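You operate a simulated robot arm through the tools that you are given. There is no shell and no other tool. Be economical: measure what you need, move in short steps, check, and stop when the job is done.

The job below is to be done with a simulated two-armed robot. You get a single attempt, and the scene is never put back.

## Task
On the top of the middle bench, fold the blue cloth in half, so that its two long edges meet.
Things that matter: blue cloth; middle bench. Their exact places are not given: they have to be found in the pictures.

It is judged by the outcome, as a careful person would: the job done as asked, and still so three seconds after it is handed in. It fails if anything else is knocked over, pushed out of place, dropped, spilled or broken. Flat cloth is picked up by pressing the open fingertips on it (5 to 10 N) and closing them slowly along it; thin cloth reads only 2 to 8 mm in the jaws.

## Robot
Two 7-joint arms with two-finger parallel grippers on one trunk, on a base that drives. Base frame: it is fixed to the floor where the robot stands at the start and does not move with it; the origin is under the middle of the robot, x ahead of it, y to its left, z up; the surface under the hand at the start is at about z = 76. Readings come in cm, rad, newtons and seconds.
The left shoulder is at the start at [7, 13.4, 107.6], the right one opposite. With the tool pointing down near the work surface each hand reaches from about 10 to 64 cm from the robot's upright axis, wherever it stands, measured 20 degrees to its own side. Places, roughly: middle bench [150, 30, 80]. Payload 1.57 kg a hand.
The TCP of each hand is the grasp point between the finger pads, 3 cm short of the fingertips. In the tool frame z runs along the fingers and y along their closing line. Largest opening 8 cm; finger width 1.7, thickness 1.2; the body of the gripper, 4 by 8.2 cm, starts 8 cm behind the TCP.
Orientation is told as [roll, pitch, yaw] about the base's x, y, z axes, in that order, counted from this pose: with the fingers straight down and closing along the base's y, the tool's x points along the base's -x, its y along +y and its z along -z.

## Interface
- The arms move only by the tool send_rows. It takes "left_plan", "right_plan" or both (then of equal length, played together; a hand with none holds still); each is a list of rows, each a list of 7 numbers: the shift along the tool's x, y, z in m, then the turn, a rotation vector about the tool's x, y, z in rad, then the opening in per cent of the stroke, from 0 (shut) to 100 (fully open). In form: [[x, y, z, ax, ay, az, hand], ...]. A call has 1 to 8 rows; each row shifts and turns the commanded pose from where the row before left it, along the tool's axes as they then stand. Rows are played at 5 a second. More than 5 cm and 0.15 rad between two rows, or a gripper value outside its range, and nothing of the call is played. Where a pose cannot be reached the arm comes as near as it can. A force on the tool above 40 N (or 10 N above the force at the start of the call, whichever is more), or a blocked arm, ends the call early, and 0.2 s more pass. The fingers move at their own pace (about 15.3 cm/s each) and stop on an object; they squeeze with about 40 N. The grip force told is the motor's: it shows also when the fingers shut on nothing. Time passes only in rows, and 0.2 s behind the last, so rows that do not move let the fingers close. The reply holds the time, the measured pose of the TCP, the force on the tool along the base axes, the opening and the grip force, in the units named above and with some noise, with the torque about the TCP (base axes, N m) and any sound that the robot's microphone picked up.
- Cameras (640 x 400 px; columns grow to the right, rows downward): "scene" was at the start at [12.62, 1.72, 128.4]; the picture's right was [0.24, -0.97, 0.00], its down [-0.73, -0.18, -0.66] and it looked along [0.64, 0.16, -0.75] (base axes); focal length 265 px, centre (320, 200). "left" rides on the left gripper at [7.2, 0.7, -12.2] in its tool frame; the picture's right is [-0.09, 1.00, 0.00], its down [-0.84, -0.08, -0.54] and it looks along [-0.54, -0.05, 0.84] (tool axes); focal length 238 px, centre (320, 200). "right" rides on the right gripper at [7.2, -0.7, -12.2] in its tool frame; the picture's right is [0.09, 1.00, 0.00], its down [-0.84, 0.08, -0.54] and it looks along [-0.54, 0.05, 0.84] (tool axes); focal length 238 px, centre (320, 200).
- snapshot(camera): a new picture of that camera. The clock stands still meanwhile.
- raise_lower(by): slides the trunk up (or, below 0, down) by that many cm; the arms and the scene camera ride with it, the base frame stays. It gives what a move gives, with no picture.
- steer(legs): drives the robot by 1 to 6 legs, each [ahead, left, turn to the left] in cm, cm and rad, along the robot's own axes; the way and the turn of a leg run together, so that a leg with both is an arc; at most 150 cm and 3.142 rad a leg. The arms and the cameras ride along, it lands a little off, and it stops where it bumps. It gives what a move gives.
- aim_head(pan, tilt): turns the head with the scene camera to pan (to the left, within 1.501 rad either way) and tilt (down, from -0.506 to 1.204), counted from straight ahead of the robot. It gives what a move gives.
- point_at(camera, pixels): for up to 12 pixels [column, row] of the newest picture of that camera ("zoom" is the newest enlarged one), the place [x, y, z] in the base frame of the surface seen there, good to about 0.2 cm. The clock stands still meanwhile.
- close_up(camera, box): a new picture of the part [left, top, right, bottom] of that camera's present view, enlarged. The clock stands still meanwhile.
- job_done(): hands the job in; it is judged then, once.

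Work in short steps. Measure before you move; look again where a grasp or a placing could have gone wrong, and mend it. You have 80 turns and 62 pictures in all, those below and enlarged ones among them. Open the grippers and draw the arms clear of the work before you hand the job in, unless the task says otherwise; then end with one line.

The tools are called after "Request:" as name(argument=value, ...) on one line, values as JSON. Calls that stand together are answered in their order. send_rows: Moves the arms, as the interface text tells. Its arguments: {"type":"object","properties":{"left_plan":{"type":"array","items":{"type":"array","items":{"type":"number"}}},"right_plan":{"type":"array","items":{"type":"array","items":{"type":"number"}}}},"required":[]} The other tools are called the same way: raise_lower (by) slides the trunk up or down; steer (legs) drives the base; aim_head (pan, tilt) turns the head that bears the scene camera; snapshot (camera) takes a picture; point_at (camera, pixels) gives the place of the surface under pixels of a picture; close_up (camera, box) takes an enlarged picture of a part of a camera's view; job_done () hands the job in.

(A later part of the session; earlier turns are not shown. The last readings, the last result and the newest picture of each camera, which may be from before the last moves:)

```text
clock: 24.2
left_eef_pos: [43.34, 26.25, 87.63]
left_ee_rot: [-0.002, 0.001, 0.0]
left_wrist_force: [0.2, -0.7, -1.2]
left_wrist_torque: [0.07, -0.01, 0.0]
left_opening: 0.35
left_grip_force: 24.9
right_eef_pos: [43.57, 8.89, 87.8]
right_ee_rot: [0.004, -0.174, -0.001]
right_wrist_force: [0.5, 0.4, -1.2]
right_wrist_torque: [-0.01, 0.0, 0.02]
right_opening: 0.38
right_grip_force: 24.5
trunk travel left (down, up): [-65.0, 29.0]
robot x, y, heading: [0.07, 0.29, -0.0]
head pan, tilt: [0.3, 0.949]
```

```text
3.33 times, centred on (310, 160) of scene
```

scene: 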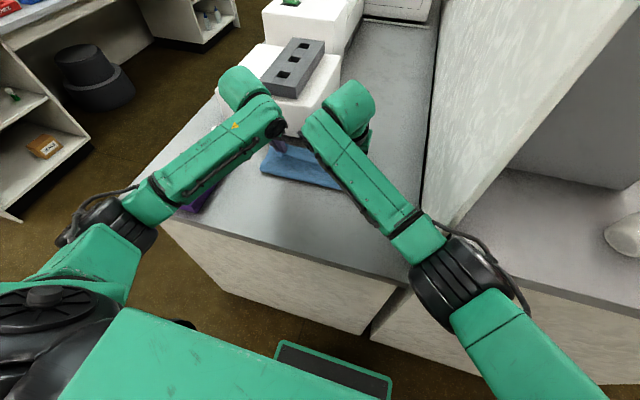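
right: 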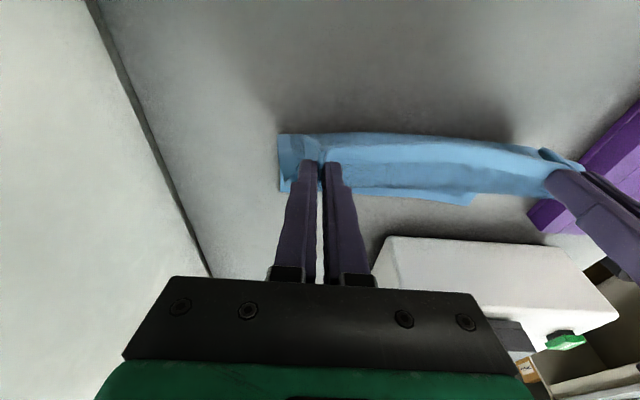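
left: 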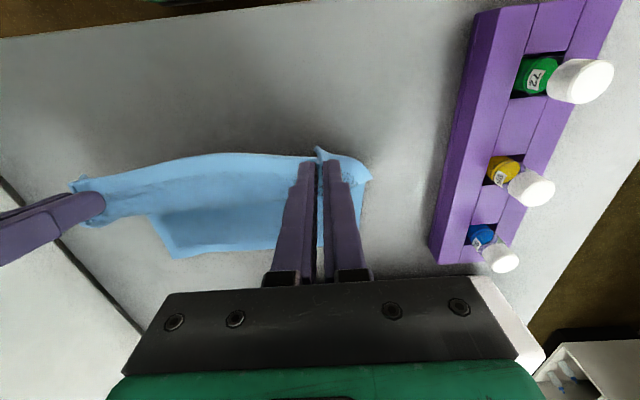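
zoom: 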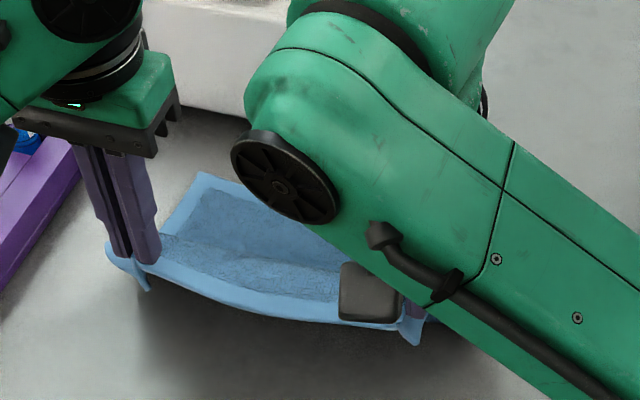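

The flap is back over to x≈43. Now I move forward and down together along a lower, slack line (9.8 cm ahead, 6.3 down).

Request:
send_rows(left_plan=[[-0.014, 0, 0.009, 0, 0, 0, 0], [-0.014, 0, 0.009, 0, 0, 0, 0], [-0.014, 0, 0.009, 0, 0, 0, 0], [-0.014, 0, 0.009, 0, 0, 0, 0], [-0.014, 0, 0.009, 0, 0, 0, 0], [-0.014, 0, 0.009, 0, 0, 0, 0], [-0.014, 0, 0.009, 0, 0, 0, 0], [0, 0, 0, 0, 0, 0, 0]], right_plan=[[-0.0122, 0, 0.0113, 0, 0, 0, 0], [-0.0122, 0, 0.0113, 0, 0, 0, 0], [-0.0122, 0, 0.0113, 0, 0, 0, 0], [-0.0122, 0, 0.0113, 0, 0, 0, 0], [-0.0122, 0, 0.0113, 0, 0, 0, 0], [-0.0122, 0, 0.0113, 0, 0, 0, 0], [-0.0122, 0, 0.0113, 0, 0, 0, 0], [0, 0, 0, 0, 0, 0, 0]])

Request:
close_up(camera="scene", box=[220, 100, 400, 220])

Request:
snapshot(camera="left")

```text
clock: 26.0
left_eef_pos: [52.84, 26.14, 81.43]
left_ee_rot: [-0.001, 0.0, 0.001]
left_wrist_force: [0.3, -0.5, -0.1]
left_wrist_torque: [0.01, 0.03, 0.03]
left_opening: 0.36
left_grip_force: 24.8
right_eef_pos: [53.3, 8.71, 81.62]
right_ee_rot: [0.004, -0.178, 0.0]
right_wrist_force: [-0.6, 0.9, 0.0]
right_wrist_torque: [0.01, -0.01, 0.02]
right_opening: 0.36
right_grip_force: 24.9
trunk travel left (down, up): [-65.0, 29.0]
robot x, y, heading: [-0.12, 0.0, 0.003]
head pan, tilt: [0.3, 0.949]
```

```text
3.33 times, centred on (310, 160) of scene
```

zoom: 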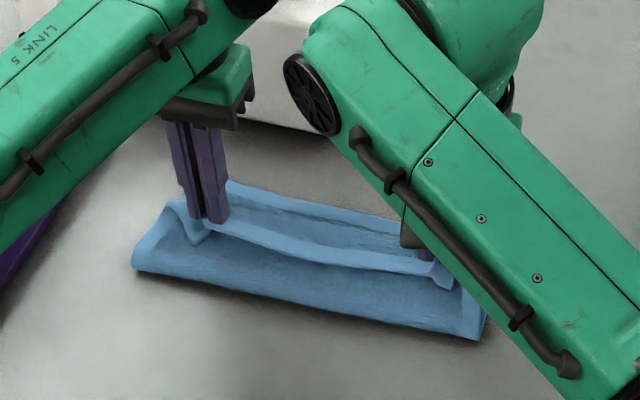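

```text
29 pictures are left
```

left: 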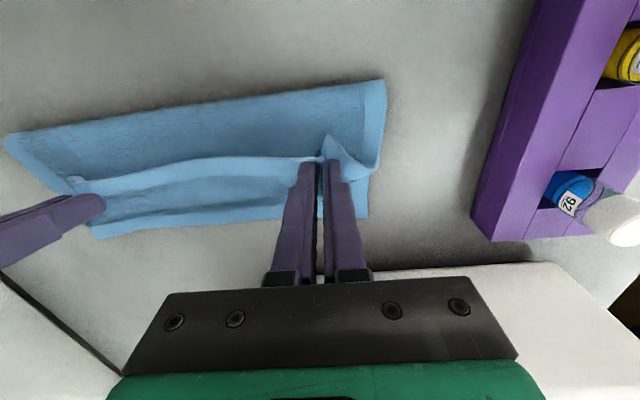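

Now the bottom layer's far hem is visible beyond the flap; I measure crease and edges.

Request:
point_at(camera="left", pixels=[[40, 133], [150, 113], [270, 97], [375, 82], [130, 232], [200, 223], [270, 216], [364, 216], [130, 185], [210, 162], [270, 162]])

Request:
point_at(camera="zoom", pixels=[[145, 262], [300, 298], [460, 333], [300, 205], [300, 230], [330, 262]])

```text
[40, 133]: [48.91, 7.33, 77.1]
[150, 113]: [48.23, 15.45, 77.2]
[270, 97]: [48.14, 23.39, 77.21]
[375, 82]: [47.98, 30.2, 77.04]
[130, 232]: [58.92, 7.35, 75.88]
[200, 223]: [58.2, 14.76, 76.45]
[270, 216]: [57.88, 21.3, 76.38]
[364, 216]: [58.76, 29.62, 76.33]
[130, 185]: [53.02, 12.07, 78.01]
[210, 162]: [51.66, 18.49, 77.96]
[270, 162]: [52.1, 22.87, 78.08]
```

```text
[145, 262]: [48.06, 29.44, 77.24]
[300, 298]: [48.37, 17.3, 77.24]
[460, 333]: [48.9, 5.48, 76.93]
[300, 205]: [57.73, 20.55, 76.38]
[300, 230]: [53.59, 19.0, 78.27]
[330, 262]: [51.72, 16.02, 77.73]
```

Crease is now at x≈48–48.5 and the far edge at 58.2, just right. I lower 0.9 cm and open slowly, letting the hem spring forward.

Request:
send_rows(left_plan=[[0, 0, 0.005, 0, 0, 0, 0], [0, 0, 0.004, 0, 0, 0, 0], [0, 0, 0, 0, 0, 0, 6], [0, 0, 0, 0, 0, 0, 12], [0, 0, 0, 0, 0, 0, 20], [0, 0, 0, 0, 0, 0, 20], [0, 0, 0, 0, 0, 0, 20]], right_plan=[[0, 0, 0.005, 0, 0, 0, 0], [0, 0, 0.004, 0, 0, 0, 0], [0, 0, 0, 0, 0, 0, 6], [0, 0, 0, 0, 0, 0, 12], [0, 0, 0, 0, 0, 0, 20], [0, 0, 0, 0, 0, 0, 20], [0, 0, 0, 0, 0, 0, 20]])

Request:
snapshot(camera="left")

Request:
snapshot(camera="right")

```text
clock: 27.6
left_eef_pos: [52.94, 26.15, 80.45]
left_ee_rot: [0.0, -0.001, 0.0]
left_wrist_force: [0.9, 0.2, 0.0]
left_wrist_torque: [0.0, -0.01, 0.0]
left_opening: 1.56
left_grip_force: 0.1
right_eef_pos: [53.45, 8.62, 80.71]
right_ee_rot: [0.005, -0.178, 0.001]
right_wrist_force: [0.8, -0.2, 0.6]
right_wrist_torque: [0.01, -0.01, -0.01]
right_opening: 1.59
right_grip_force: 0.1
trunk travel left (down, up): [-65.0, 29.0]
robot x, y, heading: [-0.37, -0.12, -0.002]
head pan, tilt: [0.3, 0.949]
```

```text
28 pictures are left
```

left: 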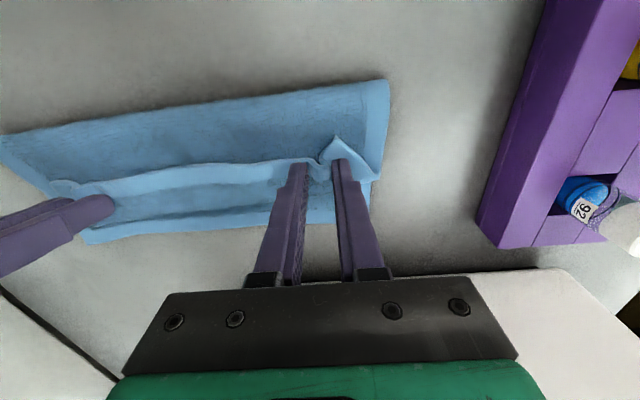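

```text
27 pictures are left
```

right: 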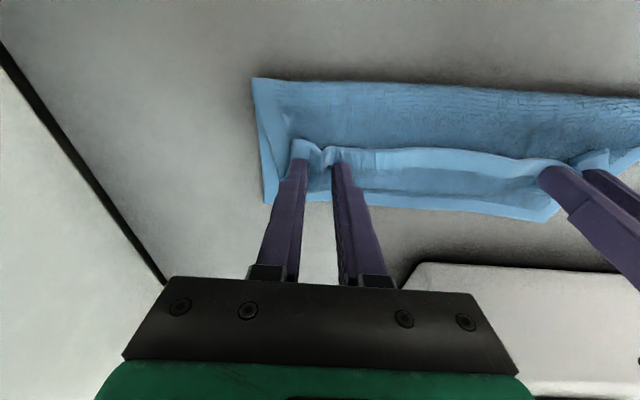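

The fingers are open; I raise both hands straight up slowly and look at how the flap settles.

Request:
send_rows(left_plan=[[0, 0, -0.01, 0, 0, 0, 22], [0, 0, -0.02, 0, 0, 0, 22], [0, 0, -0.04, 0, 0, 0, 22], [0.02, 0, -0.04, 0, 0, 0, 22], [0.04, 0.02, -0.02, 0, 0, 0, 22], [0.04, 0.02, 0, 0, 0, 0, 22]], right_plan=[[0, 0, -0.01, 0, 0, 0, 22], [0, 0, -0.02, 0, 0, 0, 22], [0, 0, -0.04, 0, 0, 0, 22], [0.02, 0, -0.04, 0, 0, 0, 22], [0.04, -0.02, -0.02, 0, 0, 0, 22], [0.04, -0.02, 0, 0, 0, 0, 22]])

Request:
snapshot(camera="left")

Request:
snapshot(camera="right")

```text
clock: 29.0
left_eef_pos: [42.97, 29.78, 93.66]
left_ee_rot: [0.003, 0.001, -0.001]
left_wrist_force: [-0.1, -0.9, 0.1]
left_wrist_torque: [0.07, 0.01, -0.02]
left_opening: 1.72
left_grip_force: 0.2
right_eef_pos: [41.54, 4.28, 91.88]
right_ee_rot: [0.006, -0.177, -0.005]
right_wrist_force: [0.1, 0.1, -0.3]
right_wrist_torque: [0.07, -0.02, -0.02]
right_opening: 1.74
right_grip_force: 0.1
trunk travel left (down, up): [-65.0, 29.0]
robot x, y, heading: [-0.15, -0.04, -0.002]
head pan, tilt: [0.3, 0.949]
```

```text
26 pictures are left
```

left: 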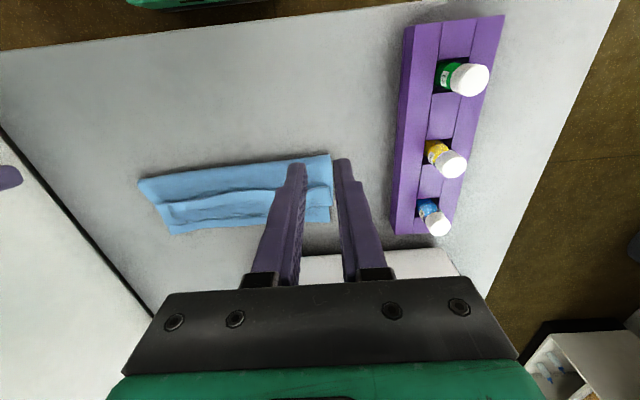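

```text
25 pictures are left
```

right: 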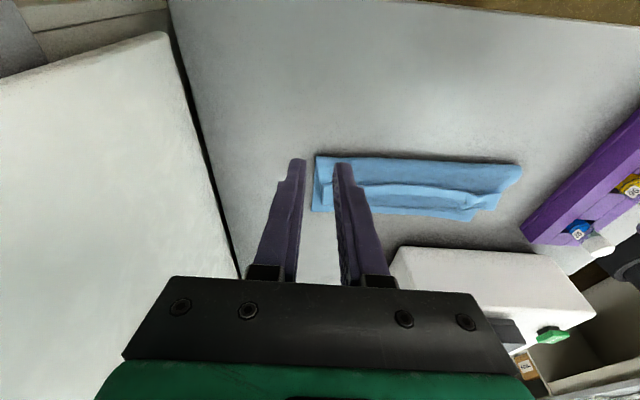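

Let me enlarge the right camera's view of the cloth to see how the flap's hem lies.

Request:
close_up(camera="right", box=[300, 130, 540, 240])

Request:
close_up(camera="left", box=[120, 130, 350, 250])

```text
2.67 times, centred on (420, 185) of right
```

zoom: 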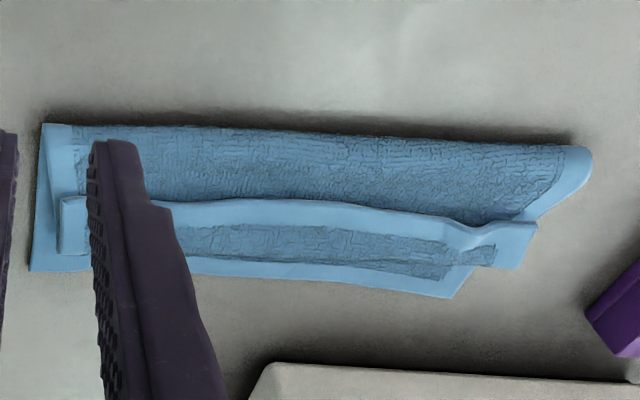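

```text
2.78 times, centred on (235, 190) of left
```

zoom: 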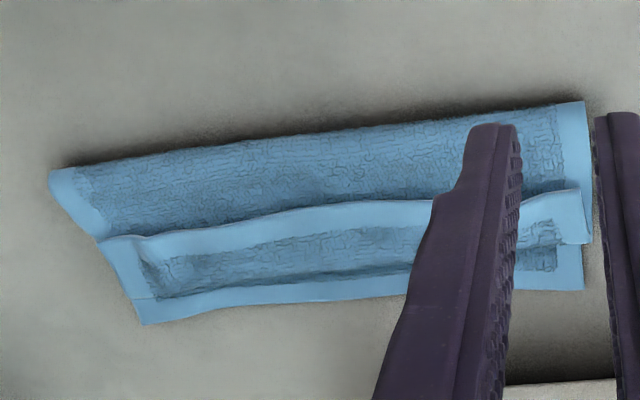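

The flap's last ~3 cm is curled back on top, with its edge facing me at about x=53. I measure the lip heights to plan flipping it forward with the fingertips.

Request:
point_at(camera="zoom", pixels=[[110, 240], [180, 228], [250, 212], [330, 204], [400, 202], [300, 225], [300, 260], [300, 280], [300, 296], [300, 180], [120, 265], [560, 230]])

Request:
point_at(camera="right", pixels=[[324, 210], [326, 215], [380, 205], [400, 217], [470, 222], [460, 206], [490, 208], [370, 204], [420, 195]])

```text
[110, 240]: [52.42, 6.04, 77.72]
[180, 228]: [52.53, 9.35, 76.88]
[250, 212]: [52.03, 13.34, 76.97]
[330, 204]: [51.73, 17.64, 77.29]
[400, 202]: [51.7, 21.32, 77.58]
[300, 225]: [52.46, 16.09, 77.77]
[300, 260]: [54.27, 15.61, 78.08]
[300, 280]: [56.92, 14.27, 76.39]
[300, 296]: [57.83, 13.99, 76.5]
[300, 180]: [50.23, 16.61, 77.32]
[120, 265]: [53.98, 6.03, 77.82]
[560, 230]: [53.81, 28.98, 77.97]
```

```text
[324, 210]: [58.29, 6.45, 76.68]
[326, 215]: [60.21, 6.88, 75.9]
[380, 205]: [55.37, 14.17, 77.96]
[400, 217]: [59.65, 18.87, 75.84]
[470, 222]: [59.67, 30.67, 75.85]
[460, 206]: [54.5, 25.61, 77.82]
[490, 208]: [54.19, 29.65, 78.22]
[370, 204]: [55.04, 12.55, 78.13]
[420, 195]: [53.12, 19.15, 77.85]
```

The lip is ~4 cm long, edge at x≈52 lying at z≈77.5 on the flap (top ≈77.0), with its bend at x≈56. I'll push its edge forward with vertical fingertips, but the right hand lacked reach, so I check how much room the base has before the bench.

Request:
aim_head(pan=0.0, tilt=1.2)

Request:
snapshot(camera="scene")

```text
clock: 29.8
left_eef_pos: [43.03, 30.25, 93.58]
left_ee_rot: [-0.001, -0.001, 0.0]
left_wrist_force: [-0.2, -0.2, -0.3]
left_wrist_torque: [0.0, 0.01, -0.02]
left_opening: 1.76
left_grip_force: 0.1
right_eef_pos: [41.44, 4.79, 91.79]
right_ee_rot: [0.004, -0.179, -0.002]
right_wrist_force: [-1.0, -0.2, -0.2]
right_wrist_torque: [0.05, 0.02, -0.02]
right_opening: 1.74
right_grip_force: 0.0
trunk travel left (down, up): [-65.0, 29.0]
robot x, y, heading: [0.16, 0.06, -0.001]
head pan, tilt: [0.0, 1.201]
```

```text
22 pictures are left
```

scene: 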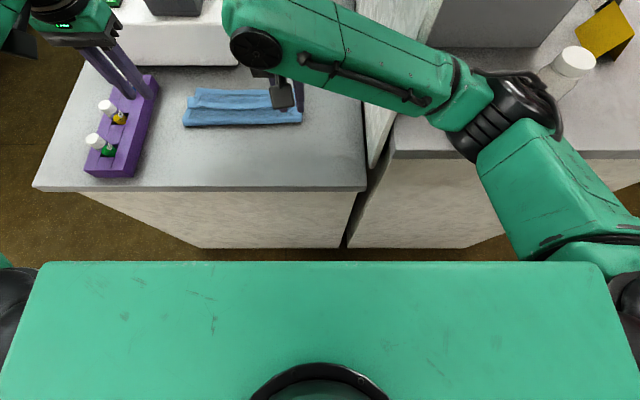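

By the first picture the base's front is at about x≈24 with the bench edge at x=33, so a 5 cm advance is safe. I drive 5 cm ahead with the hands high.

Request:
steer(legs=[[5, 0, 0]])

Request:
aim_head(pan=0.35, tilt=1.05)

```text
clock: 30.7
left_eef_pos: [44.05, 29.88, 94.38]
left_ee_rot: [-0.001, -0.017, -0.005]
left_wrist_force: [-0.2, -0.3, 0.1]
left_wrist_torque: [0.02, 0.03, -0.03]
left_opening: 1.78
left_grip_force: 0.0
right_eef_pos: [41.78, 4.75, 92.25]
right_ee_rot: [0.0, -0.187, 0.008]
right_wrist_force: [-0.1, 0.3, -0.3]
right_wrist_torque: [0.01, -0.02, 0.03]
right_opening: 1.74
right_grip_force: 0.1
trunk travel left (down, up): [-65.0, 29.0]
robot x, y, heading: [1.75, 0.07, -0.004]
head pan, tilt: [0.0, 1.201]
stopped in leg 1: the robot was blocked; the commanded pose is now the measured one
```

```text
clock: 31.5
left_eef_pos: [44.01, 29.98, 94.3]
left_ee_rot: [0.0, -0.017, -0.004]
left_wrist_force: [1.1, -0.7, 0.4]
left_wrist_torque: [-0.02, -0.02, 0.01]
left_opening: 1.75
left_grip_force: 0.1
right_eef_pos: [41.91, 4.77, 92.11]
right_ee_rot: [0.003, -0.186, 0.006]
right_wrist_force: [-0.4, -0.7, 0.0]
right_wrist_torque: [-0.04, -0.01, 0.01]
right_opening: 1.75
right_grip_force: 0.1
trunk travel left (down, up): [-65.0, 29.0]
robot x, y, heading: [2.03, 0.11, -0.004]
head pan, tilt: [0.351, 1.051]
```

The base stopped after 2 cm against the bench, which is enough. I bring both hands, vertical and fingers ~5 cm apart, to just behind the lip's edge (x≈50.3), hovering about 1 cm above the flap.

Request:
send_rows(left_plan=[[0, 0, 0, 0, 0.017, 0, 63], [-0.02, -0.015, 0, 0, 0, 0, 63], [-0.02, -0.015, 0, 0, 0, 0, 63], [-0.023, -0.02, 0, 0, 0, 0, 63], [0, 0, 0.04, 0, 0, 0, 63], [0, 0, 0.04, 0, 0, 0, 63], [0, 0, 0.04, 0, 0, 0, 63], [0, 0, 0.01, 0, 0, 0, 63]], right_plan=[[0, 0, 0, 0, 0.093, 0, 63], [0, 0, 0, 0, 0.093, 0, 63], [-0.042, 0.021, 0, 0, 0, 0, 63], [-0.042, 0.021, 0, 0, 0, 0, 63], [0, 0, 0.035, 0, 0, 0, 63], [0, 0, 0.035, 0, 0, 0, 63], [0, 0, 0.035, 0, 0, 0, 63], [0, 0, 0.003, 0, 0, 0, 63]])

Request:
snapshot(camera="right")

Request:
snapshot(camera="left")

```text
clock: 33.5
left_eef_pos: [50.33, 18.64, 82.14]
left_ee_rot: [0.006, -0.014, -0.075]
left_wrist_force: [-0.1, -0.1, 0.2]
left_wrist_torque: [0.01, 0.02, 0.01]
left_opening: 5.03
left_grip_force: 0.0
right_eef_pos: [49.18, 2.99, 82.1]
right_ee_rot: [0.009, -0.019, -0.056]
right_wrist_force: [0.0, -0.3, 0.0]
right_wrist_torque: [0.01, 0.03, 0.02]
right_opening: 5.04
right_grip_force: 0.0
trunk travel left (down, up): [-65.0, 29.0]
robot x, y, heading: [1.63, -2.65, -0.071]
head pan, tilt: [0.351, 1.051]
stopped in row 8 (left hand): the arm was blocked; the commanded pose is now the measured one
```

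```text
21 pictures are left
```

right: 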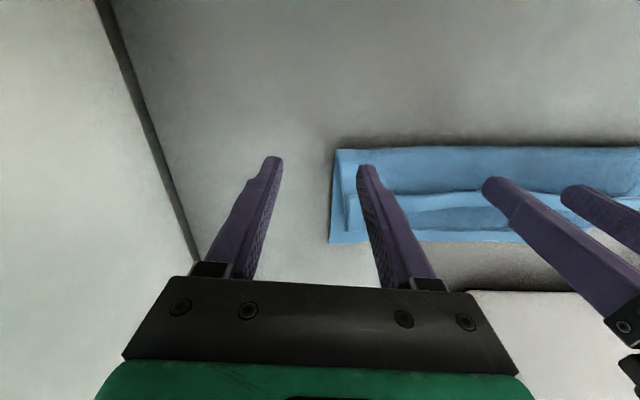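

```text
20 pictures are left
```

left: 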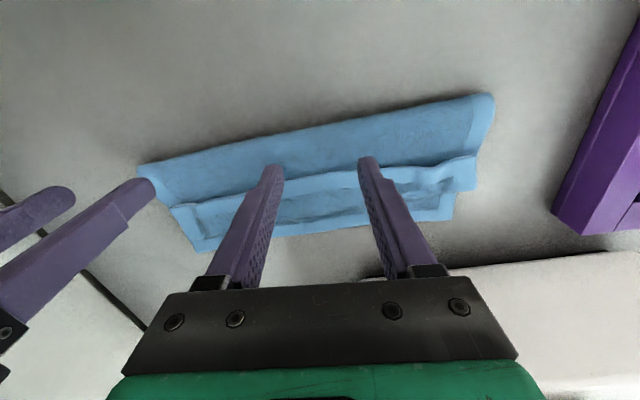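

The base got twisted (heading −0.07, y −2.65), likely because it was pressing against the bench. I lift the hands and back the base off, then straighten it.

Request:
send_rows(left_plan=[[0, 0, -0.03, 0, 0, 0, 63], [0, 0, -0.04, 0, 0, 0, 63], [0, 0, -0.04, 0, 0, 0, 63], [0.02, 0, -0.02, 0, 0, 0, 63]], right_plan=[[0, 0, -0.03, 0, 0, 0, 63], [0, 0, -0.04, 0, 0, 0, 63], [0, 0, -0.04, 0, 0, 0, 63], [0.02, 0, -0.02, 0, 0, 0, 63]])

Request:
snapshot(camera="scene")

```text
clock: 34.7
left_eef_pos: [48.84, 22.45, 94.04]
left_ee_rot: [-0.02, -0.003, -0.054]
left_wrist_force: [-1.1, 0.7, -0.3]
left_wrist_torque: [-0.11, -0.01, -0.04]
left_opening: 5.04
left_grip_force: 0.1
right_eef_pos: [47.33, 7.71, 93.88]
right_ee_rot: [-0.02, 0.008, -0.012]
right_wrist_force: [0.7, 0.3, -0.7]
right_wrist_torque: [0.0, 0.05, 0.0]
right_opening: 5.04
right_grip_force: 0.1
trunk travel left (down, up): [-65.0, 29.0]
robot x, y, heading: [2.46, -1.62, -0.056]
head pan, tilt: [0.351, 1.051]
stopped in row 4 (left hand): the arm was blocked; the commanded pose is now the measured one
```

```text
19 pictures are left
```

scene: 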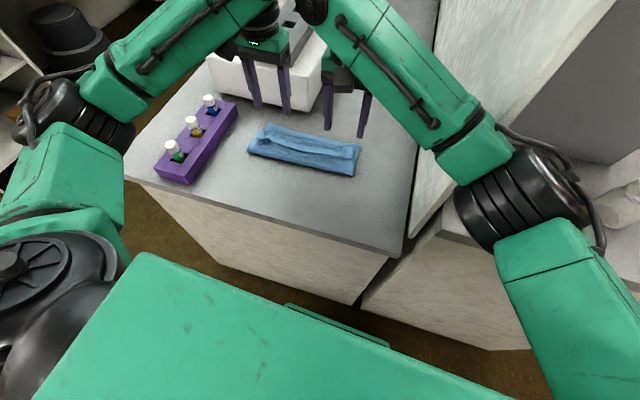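

Both items look undisturbed. I separate the hands by 4 cm and then back the base to its starting place, straightening it.

Request:
send_rows(left_plan=[[0, 0.02, 0, 0, 0, 0, 63], [0, 0.02, 0, 0, 0, 0, 63]])

Request:
steer(legs=[[-2.5, 0, 0], [0, 1.6, 0.055]])

```text
clock: 35.5
left_eef_pos: [49.11, 26.18, 94.03]
left_ee_rot: [-0.017, -0.005, -0.056]
left_wrist_force: [-0.5, 0.1, -0.2]
left_wrist_torque: [-0.07, -0.05, 0.01]
left_opening: 5.07
left_grip_force: 0.0
right_eef_pos: [47.19, 7.72, 94.03]
right_ee_rot: [-0.015, 0.006, -0.002]
right_wrist_force: [-0.1, 0.0, 0.2]
right_wrist_torque: [0.03, 0.01, 0.0]
right_opening: 5.01
right_grip_force: 0.0
trunk travel left (down, up): [-65.0, 29.0]
robot x, y, heading: [2.11, -2.06, -0.054]
head pan, tilt: [0.351, 1.051]
stopped in row 2 (left hand): the arm was blocked; the commanded pose is now the measured one
```

```text
clock: 36.7
left_eef_pos: [47.19, 28.58, 93.57]
left_ee_rot: [0.001, 0.015, -0.004]
left_wrist_force: [0.2, 0.1, 0.5]
left_wrist_torque: [0.05, 0.03, 0.02]
left_opening: 5.04
left_grip_force: 0.1
right_eef_pos: [46.38, 9.71, 93.21]
right_ee_rot: [0.004, 0.027, 0.039]
right_wrist_force: [0.3, -0.7, -0.3]
right_wrist_torque: [0.02, -0.03, -0.02]
right_opening: 5.02
right_grip_force: 0.0
trunk travel left (down, up): [-65.0, 29.0]
robot x, y, heading: [-0.35, -0.41, -0.006]
head pan, tilt: [0.351, 1.051]
```

The base is back at its start pose. I place the hands behind the lip again (x≈50.2, y≈26 and 9), tips about 1 cm above the flap.

Request:
send_rows(left_plan=[[-0.015, -0.013, 0, 0, 0, 0, 63], [-0.015, -0.013, 0, 0, -0.015, 0, 63], [0, 0, 0.04, 0, 0, 0, 63], [0, 0, 0.04, 0, 0, 0, 63], [0, 0, 0.035, 0, 0, 0, 63], [0, 0, 0.009, 0, 0, 0, 63]], right_plan=[[-0.019, -0.003, 0, 0, -0.027, 0.039, 63], [-0.019, -0.004, 0, 0, 0, 0, 63], [0, 0, 0.04, 0, 0, 0, 63], [0, 0, 0.04, 0, 0, 0, 63], [0, 0, 0.03, 0, 0, 0, 63], [0, 0, 0.01, 0, 0, 0, 63]])

Request:
snapshot(camera="right")

Request:
snapshot(camera="left")

```text
clock: 38.1
left_eef_pos: [49.98, 26.15, 80.83]
left_ee_rot: [0.002, 0.002, -0.005]
left_wrist_force: [0.0, 0.8, -0.2]
left_wrist_torque: [0.02, -0.05, -0.02]
left_opening: 5.04
left_grip_force: 0.1
right_eef_pos: [50.21, 9.34, 80.96]
right_ee_rot: [0.002, 0.0, 0.001]
right_wrist_force: [-0.1, -0.5, -0.3]
right_wrist_torque: [-0.03, 0.04, 0.01]
right_opening: 5.03
right_grip_force: 0.0
trunk travel left (down, up): [-65.0, 29.0]
robot x, y, heading: [-0.53, -0.75, -0.004]
head pan, tilt: [0.351, 1.051]
```

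```text
18 pictures are left
```

right: 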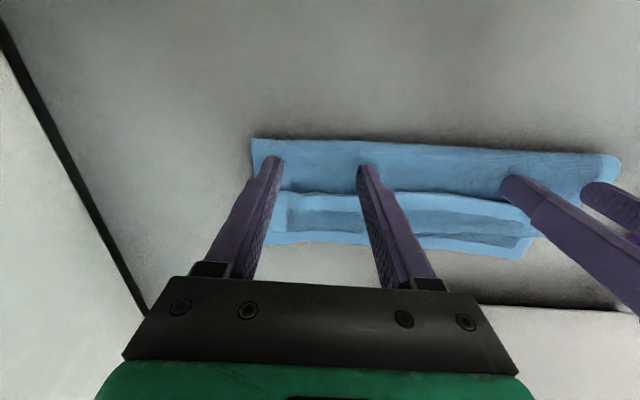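

```text
17 pictures are left
```

left: 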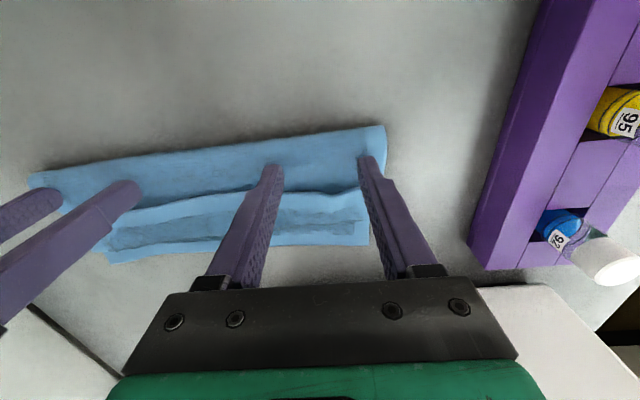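

Fingers stand behind the lip's edge. I measure lip edge and flap height right by the fingertips before lowering.

Request:
point_at(camera="right", pixels=[[330, 192], [440, 196], [320, 170], [440, 165], [330, 210], [330, 232], [330, 241], [480, 230], [300, 143], [440, 150]])

Request:
point_at(camera="left", pixels=[[170, 212], [310, 193], [350, 190], [320, 175], [320, 212], [310, 240], [364, 240], [300, 138]])

```text
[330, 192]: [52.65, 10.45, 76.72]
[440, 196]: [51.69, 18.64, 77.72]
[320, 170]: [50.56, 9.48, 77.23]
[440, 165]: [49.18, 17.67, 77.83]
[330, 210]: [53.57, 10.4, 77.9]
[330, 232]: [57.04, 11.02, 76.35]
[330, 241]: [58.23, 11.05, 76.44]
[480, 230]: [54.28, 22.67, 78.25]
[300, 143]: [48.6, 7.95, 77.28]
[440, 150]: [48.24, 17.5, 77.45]
```

```text
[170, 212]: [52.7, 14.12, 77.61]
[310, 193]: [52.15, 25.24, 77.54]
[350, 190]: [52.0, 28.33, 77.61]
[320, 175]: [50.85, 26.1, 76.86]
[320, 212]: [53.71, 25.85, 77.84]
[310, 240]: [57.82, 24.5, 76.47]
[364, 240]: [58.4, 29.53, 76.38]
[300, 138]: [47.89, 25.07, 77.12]
```

The flap top by the fingers is z≈77.0 and the lip's edge x≈52–52.6. I lower both tips to touch the flap lightly.

Request:
send_rows(left_plan=[[0, 0, 0.005, 0, 0, 0, 63], [0, 0, 0.004, 0, 0, 0, 63], [0, 0, 0, 0, 0, 0, 63]], right_plan=[[0, 0, 0.005, 0, 0, 0, 63], [0, 0, 0.005, 0, 0, 0, 63], [0, 0, 0, 0, 0, 0, 63]])

```text
clock: 38.9
left_eef_pos: [50.01, 26.15, 80.06]
left_ee_rot: [0.001, 0.004, -0.004]
left_wrist_force: [-0.8, -0.5, 0.7]
left_wrist_torque: [0.0, 0.02, -0.03]
left_opening: 5.06
left_grip_force: 0.0
right_eef_pos: [50.1, 9.33, 80.08]
right_ee_rot: [0.004, 0.0, -0.002]
right_wrist_force: [0.0, 0.2, 0.4]
right_wrist_torque: [-0.02, 0.02, -0.03]
right_opening: 5.04
right_grip_force: 0.2
trunk travel left (down, up): [-65.0, 29.0]
robot x, y, heading: [-0.03, -0.39, -0.004]
head pan, tilt: [0.351, 1.051]
```

Tips are at z≈77.05, grazing the flap. I push forward 3.5 cm slowly and look.

Request:
send_rows(left_plan=[[-0.005, 0, 0.001, 0, 0, 0, 63], [-0.005, 0, 0, 0, 0, 0, 63], [-0.005, 0, 0, 0, 0, 0, 63], [-0.005, 0, 0, 0, 0, 0, 63], [-0.005, 0, 0, 0, 0, 0, 63], [-0.005, 0, 0, 0, 0, 0, 63], [-0.005, 0, 0, 0, 0, 0, 63]], right_plan=[[-0.005, 0, 0.001, 0, 0, 0, 63], [-0.005, 0, 0, 0, 0, 0, 63], [-0.005, 0, 0, 0, 0, 0, 63], [-0.005, 0, 0, 0, 0, 0, 63], [-0.005, 0, 0, 0, 0, 0, 63], [-0.005, 0, 0, 0, 0, 0, 63], [-0.005, 0, 0, 0, 0, 0, 63]])

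Request:
close_up(camera="left", box=[20, 100, 400, 280])

```text
clock: 40.5
left_eef_pos: [53.51, 26.15, 80.05]
left_ee_rot: [0.001, 0.004, -0.004]
left_wrist_force: [-1.7, -0.5, 0.5]
left_wrist_torque: [0.03, 0.04, 0.0]
left_opening: 5.03
left_grip_force: 0.0
right_eef_pos: [52.58, 9.08, 79.92]
right_ee_rot: [0.004, -0.001, -0.002]
right_wrist_force: [0.3, 1.3, 0.2]
right_wrist_torque: [0.01, -0.02, -0.03]
right_opening: 5.05
right_grip_force: 0.0
right hand out of reach, approached as far as the arm can: row 5, 6, 7
trunk travel left (down, up): [-65.0, 29.0]
robot x, y, heading: [0.05, -0.33, -0.001]
head pan, tilt: [0.351, 1.051]
```

```text
1.68 times, centred on (210, 190) of left
```

zoom: 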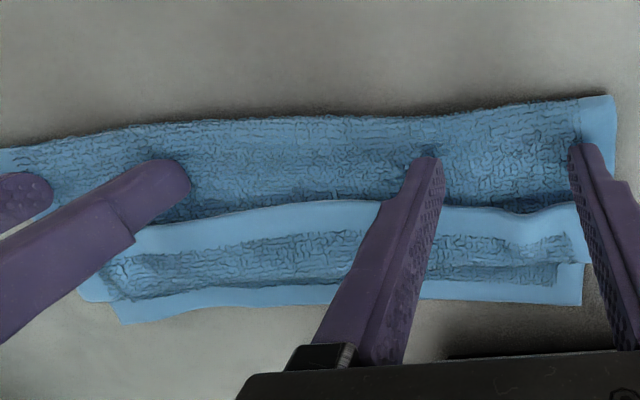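

Right arm is at its limit here, but the left moved on and the lip is riding ahead of its fingers. I push the left a further 3.5 cm and look.

Request:
send_rows(left_plan=[[-0.005, 0, 0, 0, 0, 0, 63], [-0.005, 0, 0, 0, 0, 0, 63], [-0.005, 0, 0, 0, 0, 0, 63], [-0.005, 0, 0, 0, 0, 0, 63], [-0.005, 0, 0, 0, 0, 0, 63], [-0.005, 0, 0, 0, 0, 0, 63], [-0.005, 0, 0, 0, 0, 0, 63]])

Request:
snapshot(camera="left")

```text
clock: 42.1
left_eef_pos: [56.96, 25.97, 79.95]
left_ee_rot: [-0.001, 0.004, -0.007]
left_wrist_force: [-1.7, -0.1, 0.4]
left_wrist_torque: [-0.03, 0.02, 0.02]
left_opening: 5.02
left_grip_force: 0.0
right_eef_pos: [52.69, 9.19, 79.73]
right_ee_rot: [0.005, 0.0, -0.001]
right_wrist_force: [0.7, 0.8, 1.6]
right_wrist_torque: [0.02, -0.02, -0.03]
right_opening: 5.06
right_grip_force: 0.0
trunk travel left (down, up): [-65.0, 29.0]
robot x, y, heading: [0.01, -0.23, -0.008]
head pan, tilt: [0.351, 1.051]
```

```text
15 pictures are left
```

left: 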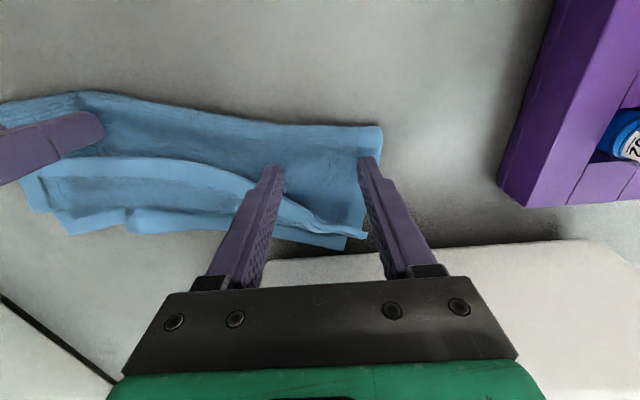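

The left end of the lip has unrolled forward, but the whole left side may have slid; I measure the crease and edges.

Request:
point_at(camera="left", pixels=[[375, 130], [300, 122], [200, 108], [100, 95], [365, 236], [340, 232], [345, 247], [300, 238], [240, 190], [180, 165], [130, 230], [70, 230]])

```text
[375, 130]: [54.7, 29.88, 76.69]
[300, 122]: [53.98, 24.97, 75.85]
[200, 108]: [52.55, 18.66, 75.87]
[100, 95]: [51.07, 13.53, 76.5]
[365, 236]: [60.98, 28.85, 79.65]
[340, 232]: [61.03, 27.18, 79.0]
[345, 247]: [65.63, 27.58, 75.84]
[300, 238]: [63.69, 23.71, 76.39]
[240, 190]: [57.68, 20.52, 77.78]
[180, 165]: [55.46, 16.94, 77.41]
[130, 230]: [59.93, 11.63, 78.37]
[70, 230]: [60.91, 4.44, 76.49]
```

The cloth slid instead of unrolling: its left end moved about 6 cm forward (crease at x≈54.5, bottom edge near 64, close to the box). I'll press the left fingers on it and drag that end back, first finding contact force.

Request:
send_rows(left_plan=[[0, 0, 0.002, 0, 0, 0, 63], [0, 0, 0.002, 0, 0, 0, 63], [0, 0, 0.001, 0, 0, 0, 63], [0, 0, 0, 0, 0, 0, 63]])

```text
clock: 43.1
left_eef_pos: [57.01, 26.1, 79.49]
left_ee_rot: [0.001, 0.001, -0.005]
left_wrist_force: [1.5, -1.2, 10.2]
left_wrist_torque: [0.0, -0.08, -0.01]
left_opening: 5.01
left_grip_force: 0.1
right_eef_pos: [52.53, 9.08, 79.98]
right_ee_rot: [0.002, -0.002, -0.002]
right_wrist_force: [0.5, 0.4, 0.2]
right_wrist_torque: [0.05, 0.04, -0.01]
right_opening: 5.04
right_grip_force: 0.0
trunk travel left (down, up): [-65.0, 29.0]
robot x, y, heading: [-0.4, -0.26, 0.002]
head pan, tilt: [0.351, 1.051]
```

Left presses with 10 N. I drag it 8 cm towards me and lift the right hand clear.

Request:
send_rows(left_plan=[[0.01, 0, 0, 0, 0, 0, 63], [0.01, 0, 0, 0, 0, 0, 63], [0.01, 0, 0, 0, 0, 0, 63], [0.01, 0, 0, 0, 0, 0, 63], [0.01, 0, 0, 0, 0, 0, 63], [0.01, 0, 0, 0, 0, 0, 63], [0.01, 0, 0, 0, 0, 0, 63], [0.01, 0, 0, 0, 0, 0, 63]], right_plan=[[0, 0, -0.02, 0, 0, 0, 63], [0, 0, -0.03, 0, 0, 0, 63], [0, -0.01, -0.03, 0, 0, 0, 63], [0, -0.02, -0.02, 0, 0, 0, 63], [0, -0.02, 0, 0, 0, 0, 63], [0, -0.02, 0, 0, 0, 0, 63], [0, 0, 0, 0, 0, 0, 63], [0, 0, 0, 0, 0, 0, 63]])

Request:
snapshot(camera="left")

```text
clock: 45.1
left_eef_pos: [47.04, 28.92, 79.84]
left_ee_rot: [-0.018, -0.018, 0.017]
left_wrist_force: [-0.3, 1.1, 0.9]
left_wrist_torque: [-0.06, -0.03, 0.02]
left_opening: 5.01
left_grip_force: 0.1
right_eef_pos: [50.6, 6.11, 91.18]
right_ee_rot: [-0.011, -0.031, 0.041]
right_wrist_force: [0.2, -1.5, 0.6]
right_wrist_torque: [0.03, 0.05, -0.01]
right_opening: 5.06
right_grip_force: 0.0
trunk travel left (down, up): [-65.0, 29.0]
robot x, y, heading: [-0.17, -0.09, 0.017]
head pan, tilt: [0.351, 1.051]
stopped in row 8 (left hand): the arm was blocked; the commanded pose is now the measured one
```

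```text
14 pictures are left
```

left: 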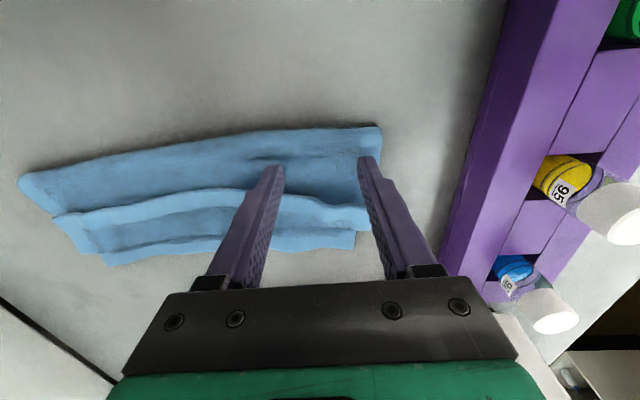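

Dragging works well: the cloth came back with its layers together. I measure its present place.

Request:
point_at(camera="left", pixels=[[375, 130], [250, 135], [150, 152], [30, 180], [330, 206], [170, 200], [70, 215], [60, 218], [355, 245], [200, 252], [110, 262], [200, 242]])

```text
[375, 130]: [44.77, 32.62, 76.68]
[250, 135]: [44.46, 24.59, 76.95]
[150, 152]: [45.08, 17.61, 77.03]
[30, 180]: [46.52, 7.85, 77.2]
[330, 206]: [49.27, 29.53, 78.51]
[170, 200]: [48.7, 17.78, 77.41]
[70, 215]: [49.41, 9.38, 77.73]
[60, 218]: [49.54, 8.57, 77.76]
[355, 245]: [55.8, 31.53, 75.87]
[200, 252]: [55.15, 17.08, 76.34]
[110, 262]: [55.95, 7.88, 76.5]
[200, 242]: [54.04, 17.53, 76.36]
```

Now crease x≈44.5–46.5, lip edge ≈49.2, bottom edge ≈55.2, all better in reach. I'll pinch the lip's hem at both corners with little overlap, then unroll it forward; first I set the hands above those corners.

Request:
send_rows(left_plan=[[0, 0, -0.02, 0, 0, 0, 63], [-0.011, 0.001, 0, 0.018, 0.018, 0.017, 38], [-0.011, 0, 0, 0, 0, 0, 38], [0, 0, 0, 0, 0, 0, 38], [0, 0, 0, 0, 0, 0, 38], [0, 0, 0, 0, 0, 0, 38]], right_plan=[[0.005, 0.025, 0, -0.011, 0.031, 0.041, 38], [0.005, 0.024, 0, 0, 0, 0, 38], [0, 0, 0.03, 0, 0, 0, 38], [0, 0, 0.03, 0, 0, 0, 38], [0, 0, 0.03, 0, 0, 0, 38], [0, 0, 0, 0, 0, 0, 38]])

Request:
snapshot(camera="left")

Request:
snapshot(camera="right")

```text
clock: 46.5
left_eef_pos: [51.02, 26.9, 81.5]
left_ee_rot: [-0.019, 0.019, -0.011]
left_wrist_force: [0.5, -0.5, -0.2]
left_wrist_torque: [0.0, -0.01, 0.01]
left_opening: 3.05
left_grip_force: 0.0
right_eef_pos: [51.13, 8.51, 80.97]
right_ee_rot: [0.014, 0.028, -0.018]
right_wrist_force: [-0.4, -0.3, 0.2]
right_wrist_torque: [0.01, -0.01, 0.01]
right_opening: 3.05
right_grip_force: 0.0
trunk travel left (down, up): [-65.0, 29.0]
robot x, y, heading: [0.15, -0.5, 0.008]
head pan, tilt: [0.351, 1.051]
```

```text
13 pictures are left
```

left: 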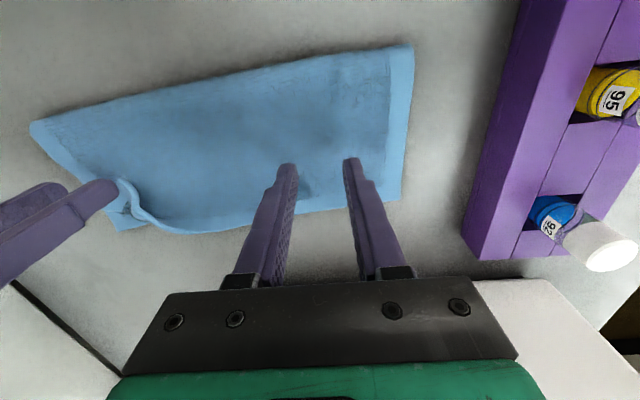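

```text
12 pictures are left
```

right: 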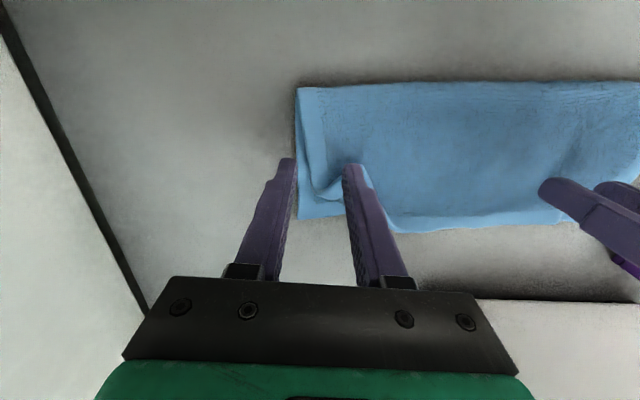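

Good luck: the left fingers flipped the lip forward over most of the width; only the right corner remains turned back (right view, around (340,190)). I measure edges and that corner.

Request:
point_at(camera="right", pixels=[[298, 88], [480, 85], [310, 205], [303, 216], [330, 215], [335, 185], [330, 198], [395, 228], [450, 228], [530, 225], [370, 170], [300, 130]])

Request:
point_at(camera="left", pixels=[[410, 48], [400, 195], [396, 200], [325, 210], [230, 228], [180, 232], [125, 182], [122, 225], [140, 205], [320, 190], [230, 150]])

Request:
close_up(camera="right", box=[270, 70, 470, 250])

```text
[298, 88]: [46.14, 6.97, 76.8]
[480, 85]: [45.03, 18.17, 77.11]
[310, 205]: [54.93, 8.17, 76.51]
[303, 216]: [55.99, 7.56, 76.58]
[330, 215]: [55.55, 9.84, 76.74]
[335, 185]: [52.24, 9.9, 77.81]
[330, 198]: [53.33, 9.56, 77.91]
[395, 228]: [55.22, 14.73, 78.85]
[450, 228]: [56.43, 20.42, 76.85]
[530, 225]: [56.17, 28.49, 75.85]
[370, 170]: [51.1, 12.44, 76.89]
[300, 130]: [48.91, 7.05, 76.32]
```

```text
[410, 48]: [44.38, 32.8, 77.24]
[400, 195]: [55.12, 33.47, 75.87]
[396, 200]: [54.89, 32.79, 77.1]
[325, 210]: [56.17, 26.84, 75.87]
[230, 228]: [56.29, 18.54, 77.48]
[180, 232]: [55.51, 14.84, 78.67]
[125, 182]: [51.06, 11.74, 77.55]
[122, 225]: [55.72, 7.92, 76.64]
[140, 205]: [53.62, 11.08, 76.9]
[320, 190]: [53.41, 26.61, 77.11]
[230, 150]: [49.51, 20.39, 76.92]
```

```text
2.22 times, centred on (370, 160) of right
```

zoom: 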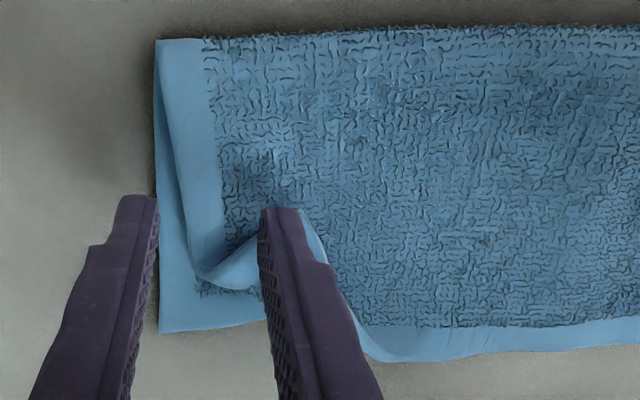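

The top edge (x≈55–56.3) nearly meets the bottom edge (≈55.2); only the right corner triangle (tip about (51,12)) is turned back. I set the left hand to pin the cloth at y≈30.5, and bring the closed right fingers behind the turned tip.

Request:
send_rows(left_plan=[[0, 0, -0.01, 0, 0, 0, 38], [0.01, 0.018, 0, 0, 0, 0, 38], [0.01, 0.018, 0, 0, 0, 0, 38], [0, 0, 0.01, 0, 0, 0, 38], [0, 0, 0.01, 0, 0, 0, 38], [0, 0, 0.004, 0, 0, 0, 38]], right_plan=[[0, 0, -0.03, 0, 0, 0, 38], [0, 0, 0, 0, 0, 0, 0], [0.009, 0.023, 0, 0, 0.028, 0, 0], [0.009, 0.022, 0, 0, 0, 0, 0], [0, 0, 0, 0, 0, 0, 0], [0, 0, 0.02, 0, 0, 0, 0]])

Request:
snapshot(camera="right")

```text
clock: 47.9
left_eef_pos: [48.97, 30.66, 80.04]
left_ee_rot: [-0.019, 0.021, -0.01]
left_wrist_force: [-0.8, 0.0, 0.4]
left_wrist_torque: [-0.01, 0.03, -0.01]
left_opening: 3.01
left_grip_force: 0.1
right_eef_pos: [49.35, 13.12, 82.2]
right_ee_rot: [0.015, 0.057, -0.02]
right_wrist_force: [0.0, 0.2, 0.9]
right_wrist_torque: [0.04, 0.0, 0.01]
right_opening: 0.0
right_grip_force: 21.5
trunk travel left (down, up): [-65.0, 29.0]
robot x, y, heading: [0.22, -0.24, 0.006]
head pan, tilt: [0.351, 1.051]
```

```text
10 pictures are left
```

right: 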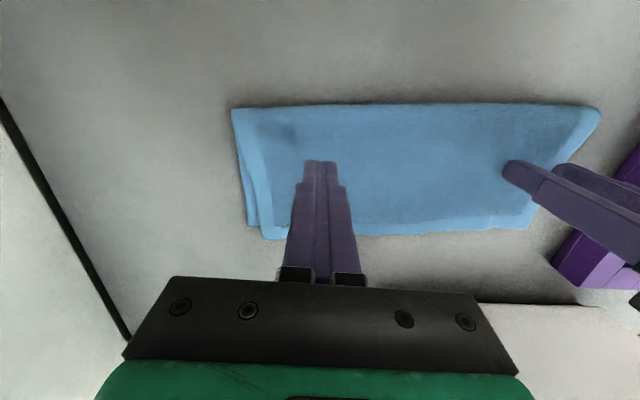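

The corner has sprung open by itself, so the fold is now complete. I raise both hands well clear and inspect.

Request:
send_rows(left_plan=[[0, 0, -0.03, 0, 0, 0, 38], [0, 0, -0.04, 0, 0, 0, 38], [0, 0, -0.04, 0, 0, 0, 38], [0.03, 0.01, -0.03, 0, 0, 0, 38], [0.03, 0.01, 0, 0, 0, 0, 38], [0.03, 0.01, 0, 0, 0, 0, 38]], right_plan=[[0, 0, -0.03, 0, 0, 0, 0], [0, 0, -0.04, 0, 0, 0, 0], [0, -0.01, -0.04, 0, 0, 0, 0], [0.03, -0.03, -0.02, 0, 0, 0, 0], [0.03, -0.03, 0, 0, 0, 0, 38], [0.03, -0.03, 0, 0, 0, 0, 38]])

Request:
aim_head(pan=0.35, tilt=0.95)

Request:
snapshot(camera="scene")

Request:
close_up(camera="left", box=[80, 100, 400, 300])

```text
clock: 49.3
left_eef_pos: [38.85, 34.7, 94.55]
left_ee_rot: [-0.025, 0.004, -0.011]
left_wrist_force: [2.0, -1.9, 0.7]
left_wrist_torque: [0.24, 0.21, 0.0]
left_opening: 3.06
left_grip_force: 0.1
right_eef_pos: [39.47, 4.04, 96.23]
right_ee_rot: [0.008, 0.036, -0.01]
right_wrist_force: [-14.5, 9.2, 3.6]
right_wrist_torque: [-0.95, -1.66, 0.0]
right_opening: 3.03
right_grip_force: 0.0
trunk travel left (down, up): [-65.0, 29.0]
robot x, y, heading: [-0.32, -0.09, 0.012]
head pan, tilt: [0.351, 1.051]
```

```text
clock: 50.0
left_eef_pos: [38.86, 33.63, 95.01]
left_ee_rot: [-0.018, 0.003, -0.012]
left_wrist_force: [0.5, -0.4, 1.0]
left_wrist_torque: [-0.01, -0.03, 0.01]
left_opening: 3.03
left_grip_force: 0.1
right_eef_pos: [39.54, 2.9, 96.19]
right_ee_rot: [0.016, 0.037, -0.019]
right_wrist_force: [-0.5, -0.1, 0.1]
right_wrist_torque: [-0.01, 0.01, 0.01]
right_opening: 3.02
right_grip_force: 0.1
trunk travel left (down, up): [-65.0, 29.0]
robot x, y, heading: [0.04, -0.26, 0.002]
head pan, tilt: [0.351, 0.949]
```

```text
9 pictures are left
```

scene: 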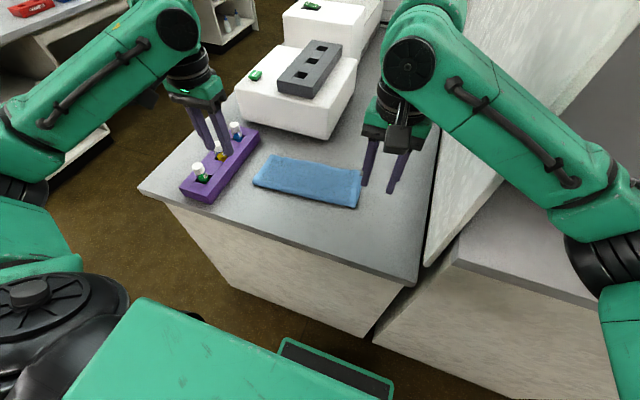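

```text
2.00 times, centred on (240, 200) of left
```

zoom: 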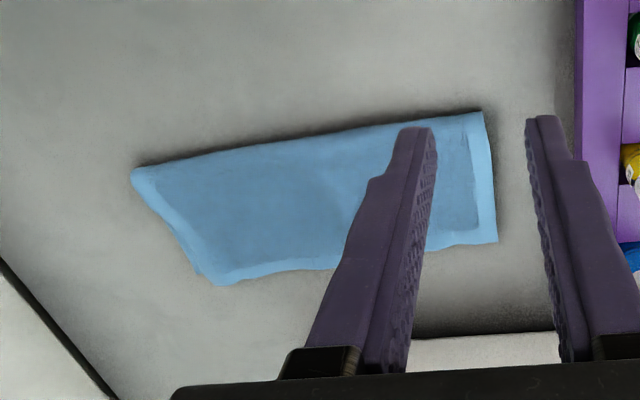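

The cloth now lies folded as a flat strip. I enlarge it to check the two edges' overlap.

Request:
close_up(camera="right", box=[280, 120, 540, 260])

Request:
close_up(camera="scene", box=[240, 140, 380, 220])

```text
2.46 times, centred on (410, 190) of right
```

zoom: 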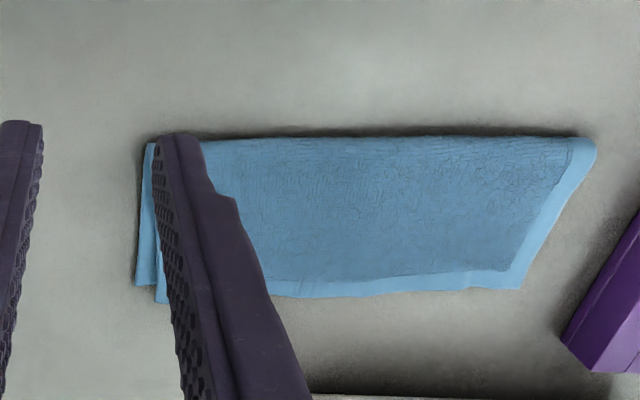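

```text
4.57 times, centred on (310, 180) of scene
```

zoom: 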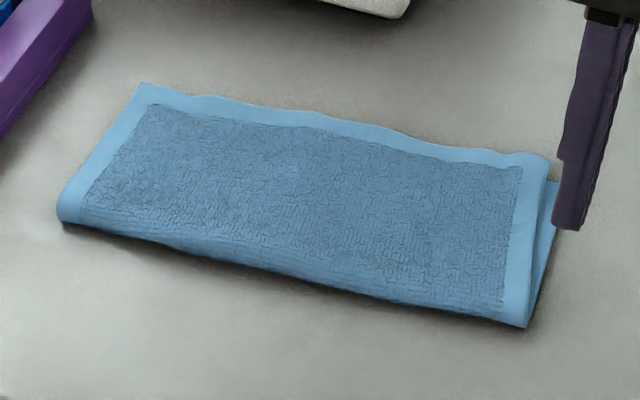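

The fold is neat; I measure the mismatch at the far edge and right corner.

Request:
point_at(camera="zoom", pixels=[[142, 85], [250, 104], [380, 130], [460, 147], [546, 160], [554, 186], [553, 215], [528, 322], [62, 210], [300, 275], [535, 300]])

Request:
point_at(camera="right", pixels=[[336, 235], [346, 242], [400, 239], [440, 239], [470, 236], [488, 236], [348, 238], [338, 200]])

```text
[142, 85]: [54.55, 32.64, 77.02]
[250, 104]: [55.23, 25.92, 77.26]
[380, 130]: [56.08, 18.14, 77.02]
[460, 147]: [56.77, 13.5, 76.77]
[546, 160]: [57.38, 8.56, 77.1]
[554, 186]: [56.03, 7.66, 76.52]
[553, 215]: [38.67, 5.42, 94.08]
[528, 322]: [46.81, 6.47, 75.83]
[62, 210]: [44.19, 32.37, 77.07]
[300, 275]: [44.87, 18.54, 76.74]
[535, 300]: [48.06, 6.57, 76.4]
```

```text
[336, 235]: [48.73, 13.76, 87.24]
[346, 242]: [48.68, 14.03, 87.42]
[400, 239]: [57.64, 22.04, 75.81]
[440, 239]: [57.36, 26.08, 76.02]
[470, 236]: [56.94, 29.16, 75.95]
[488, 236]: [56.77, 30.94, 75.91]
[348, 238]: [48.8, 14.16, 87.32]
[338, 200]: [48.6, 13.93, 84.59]
```

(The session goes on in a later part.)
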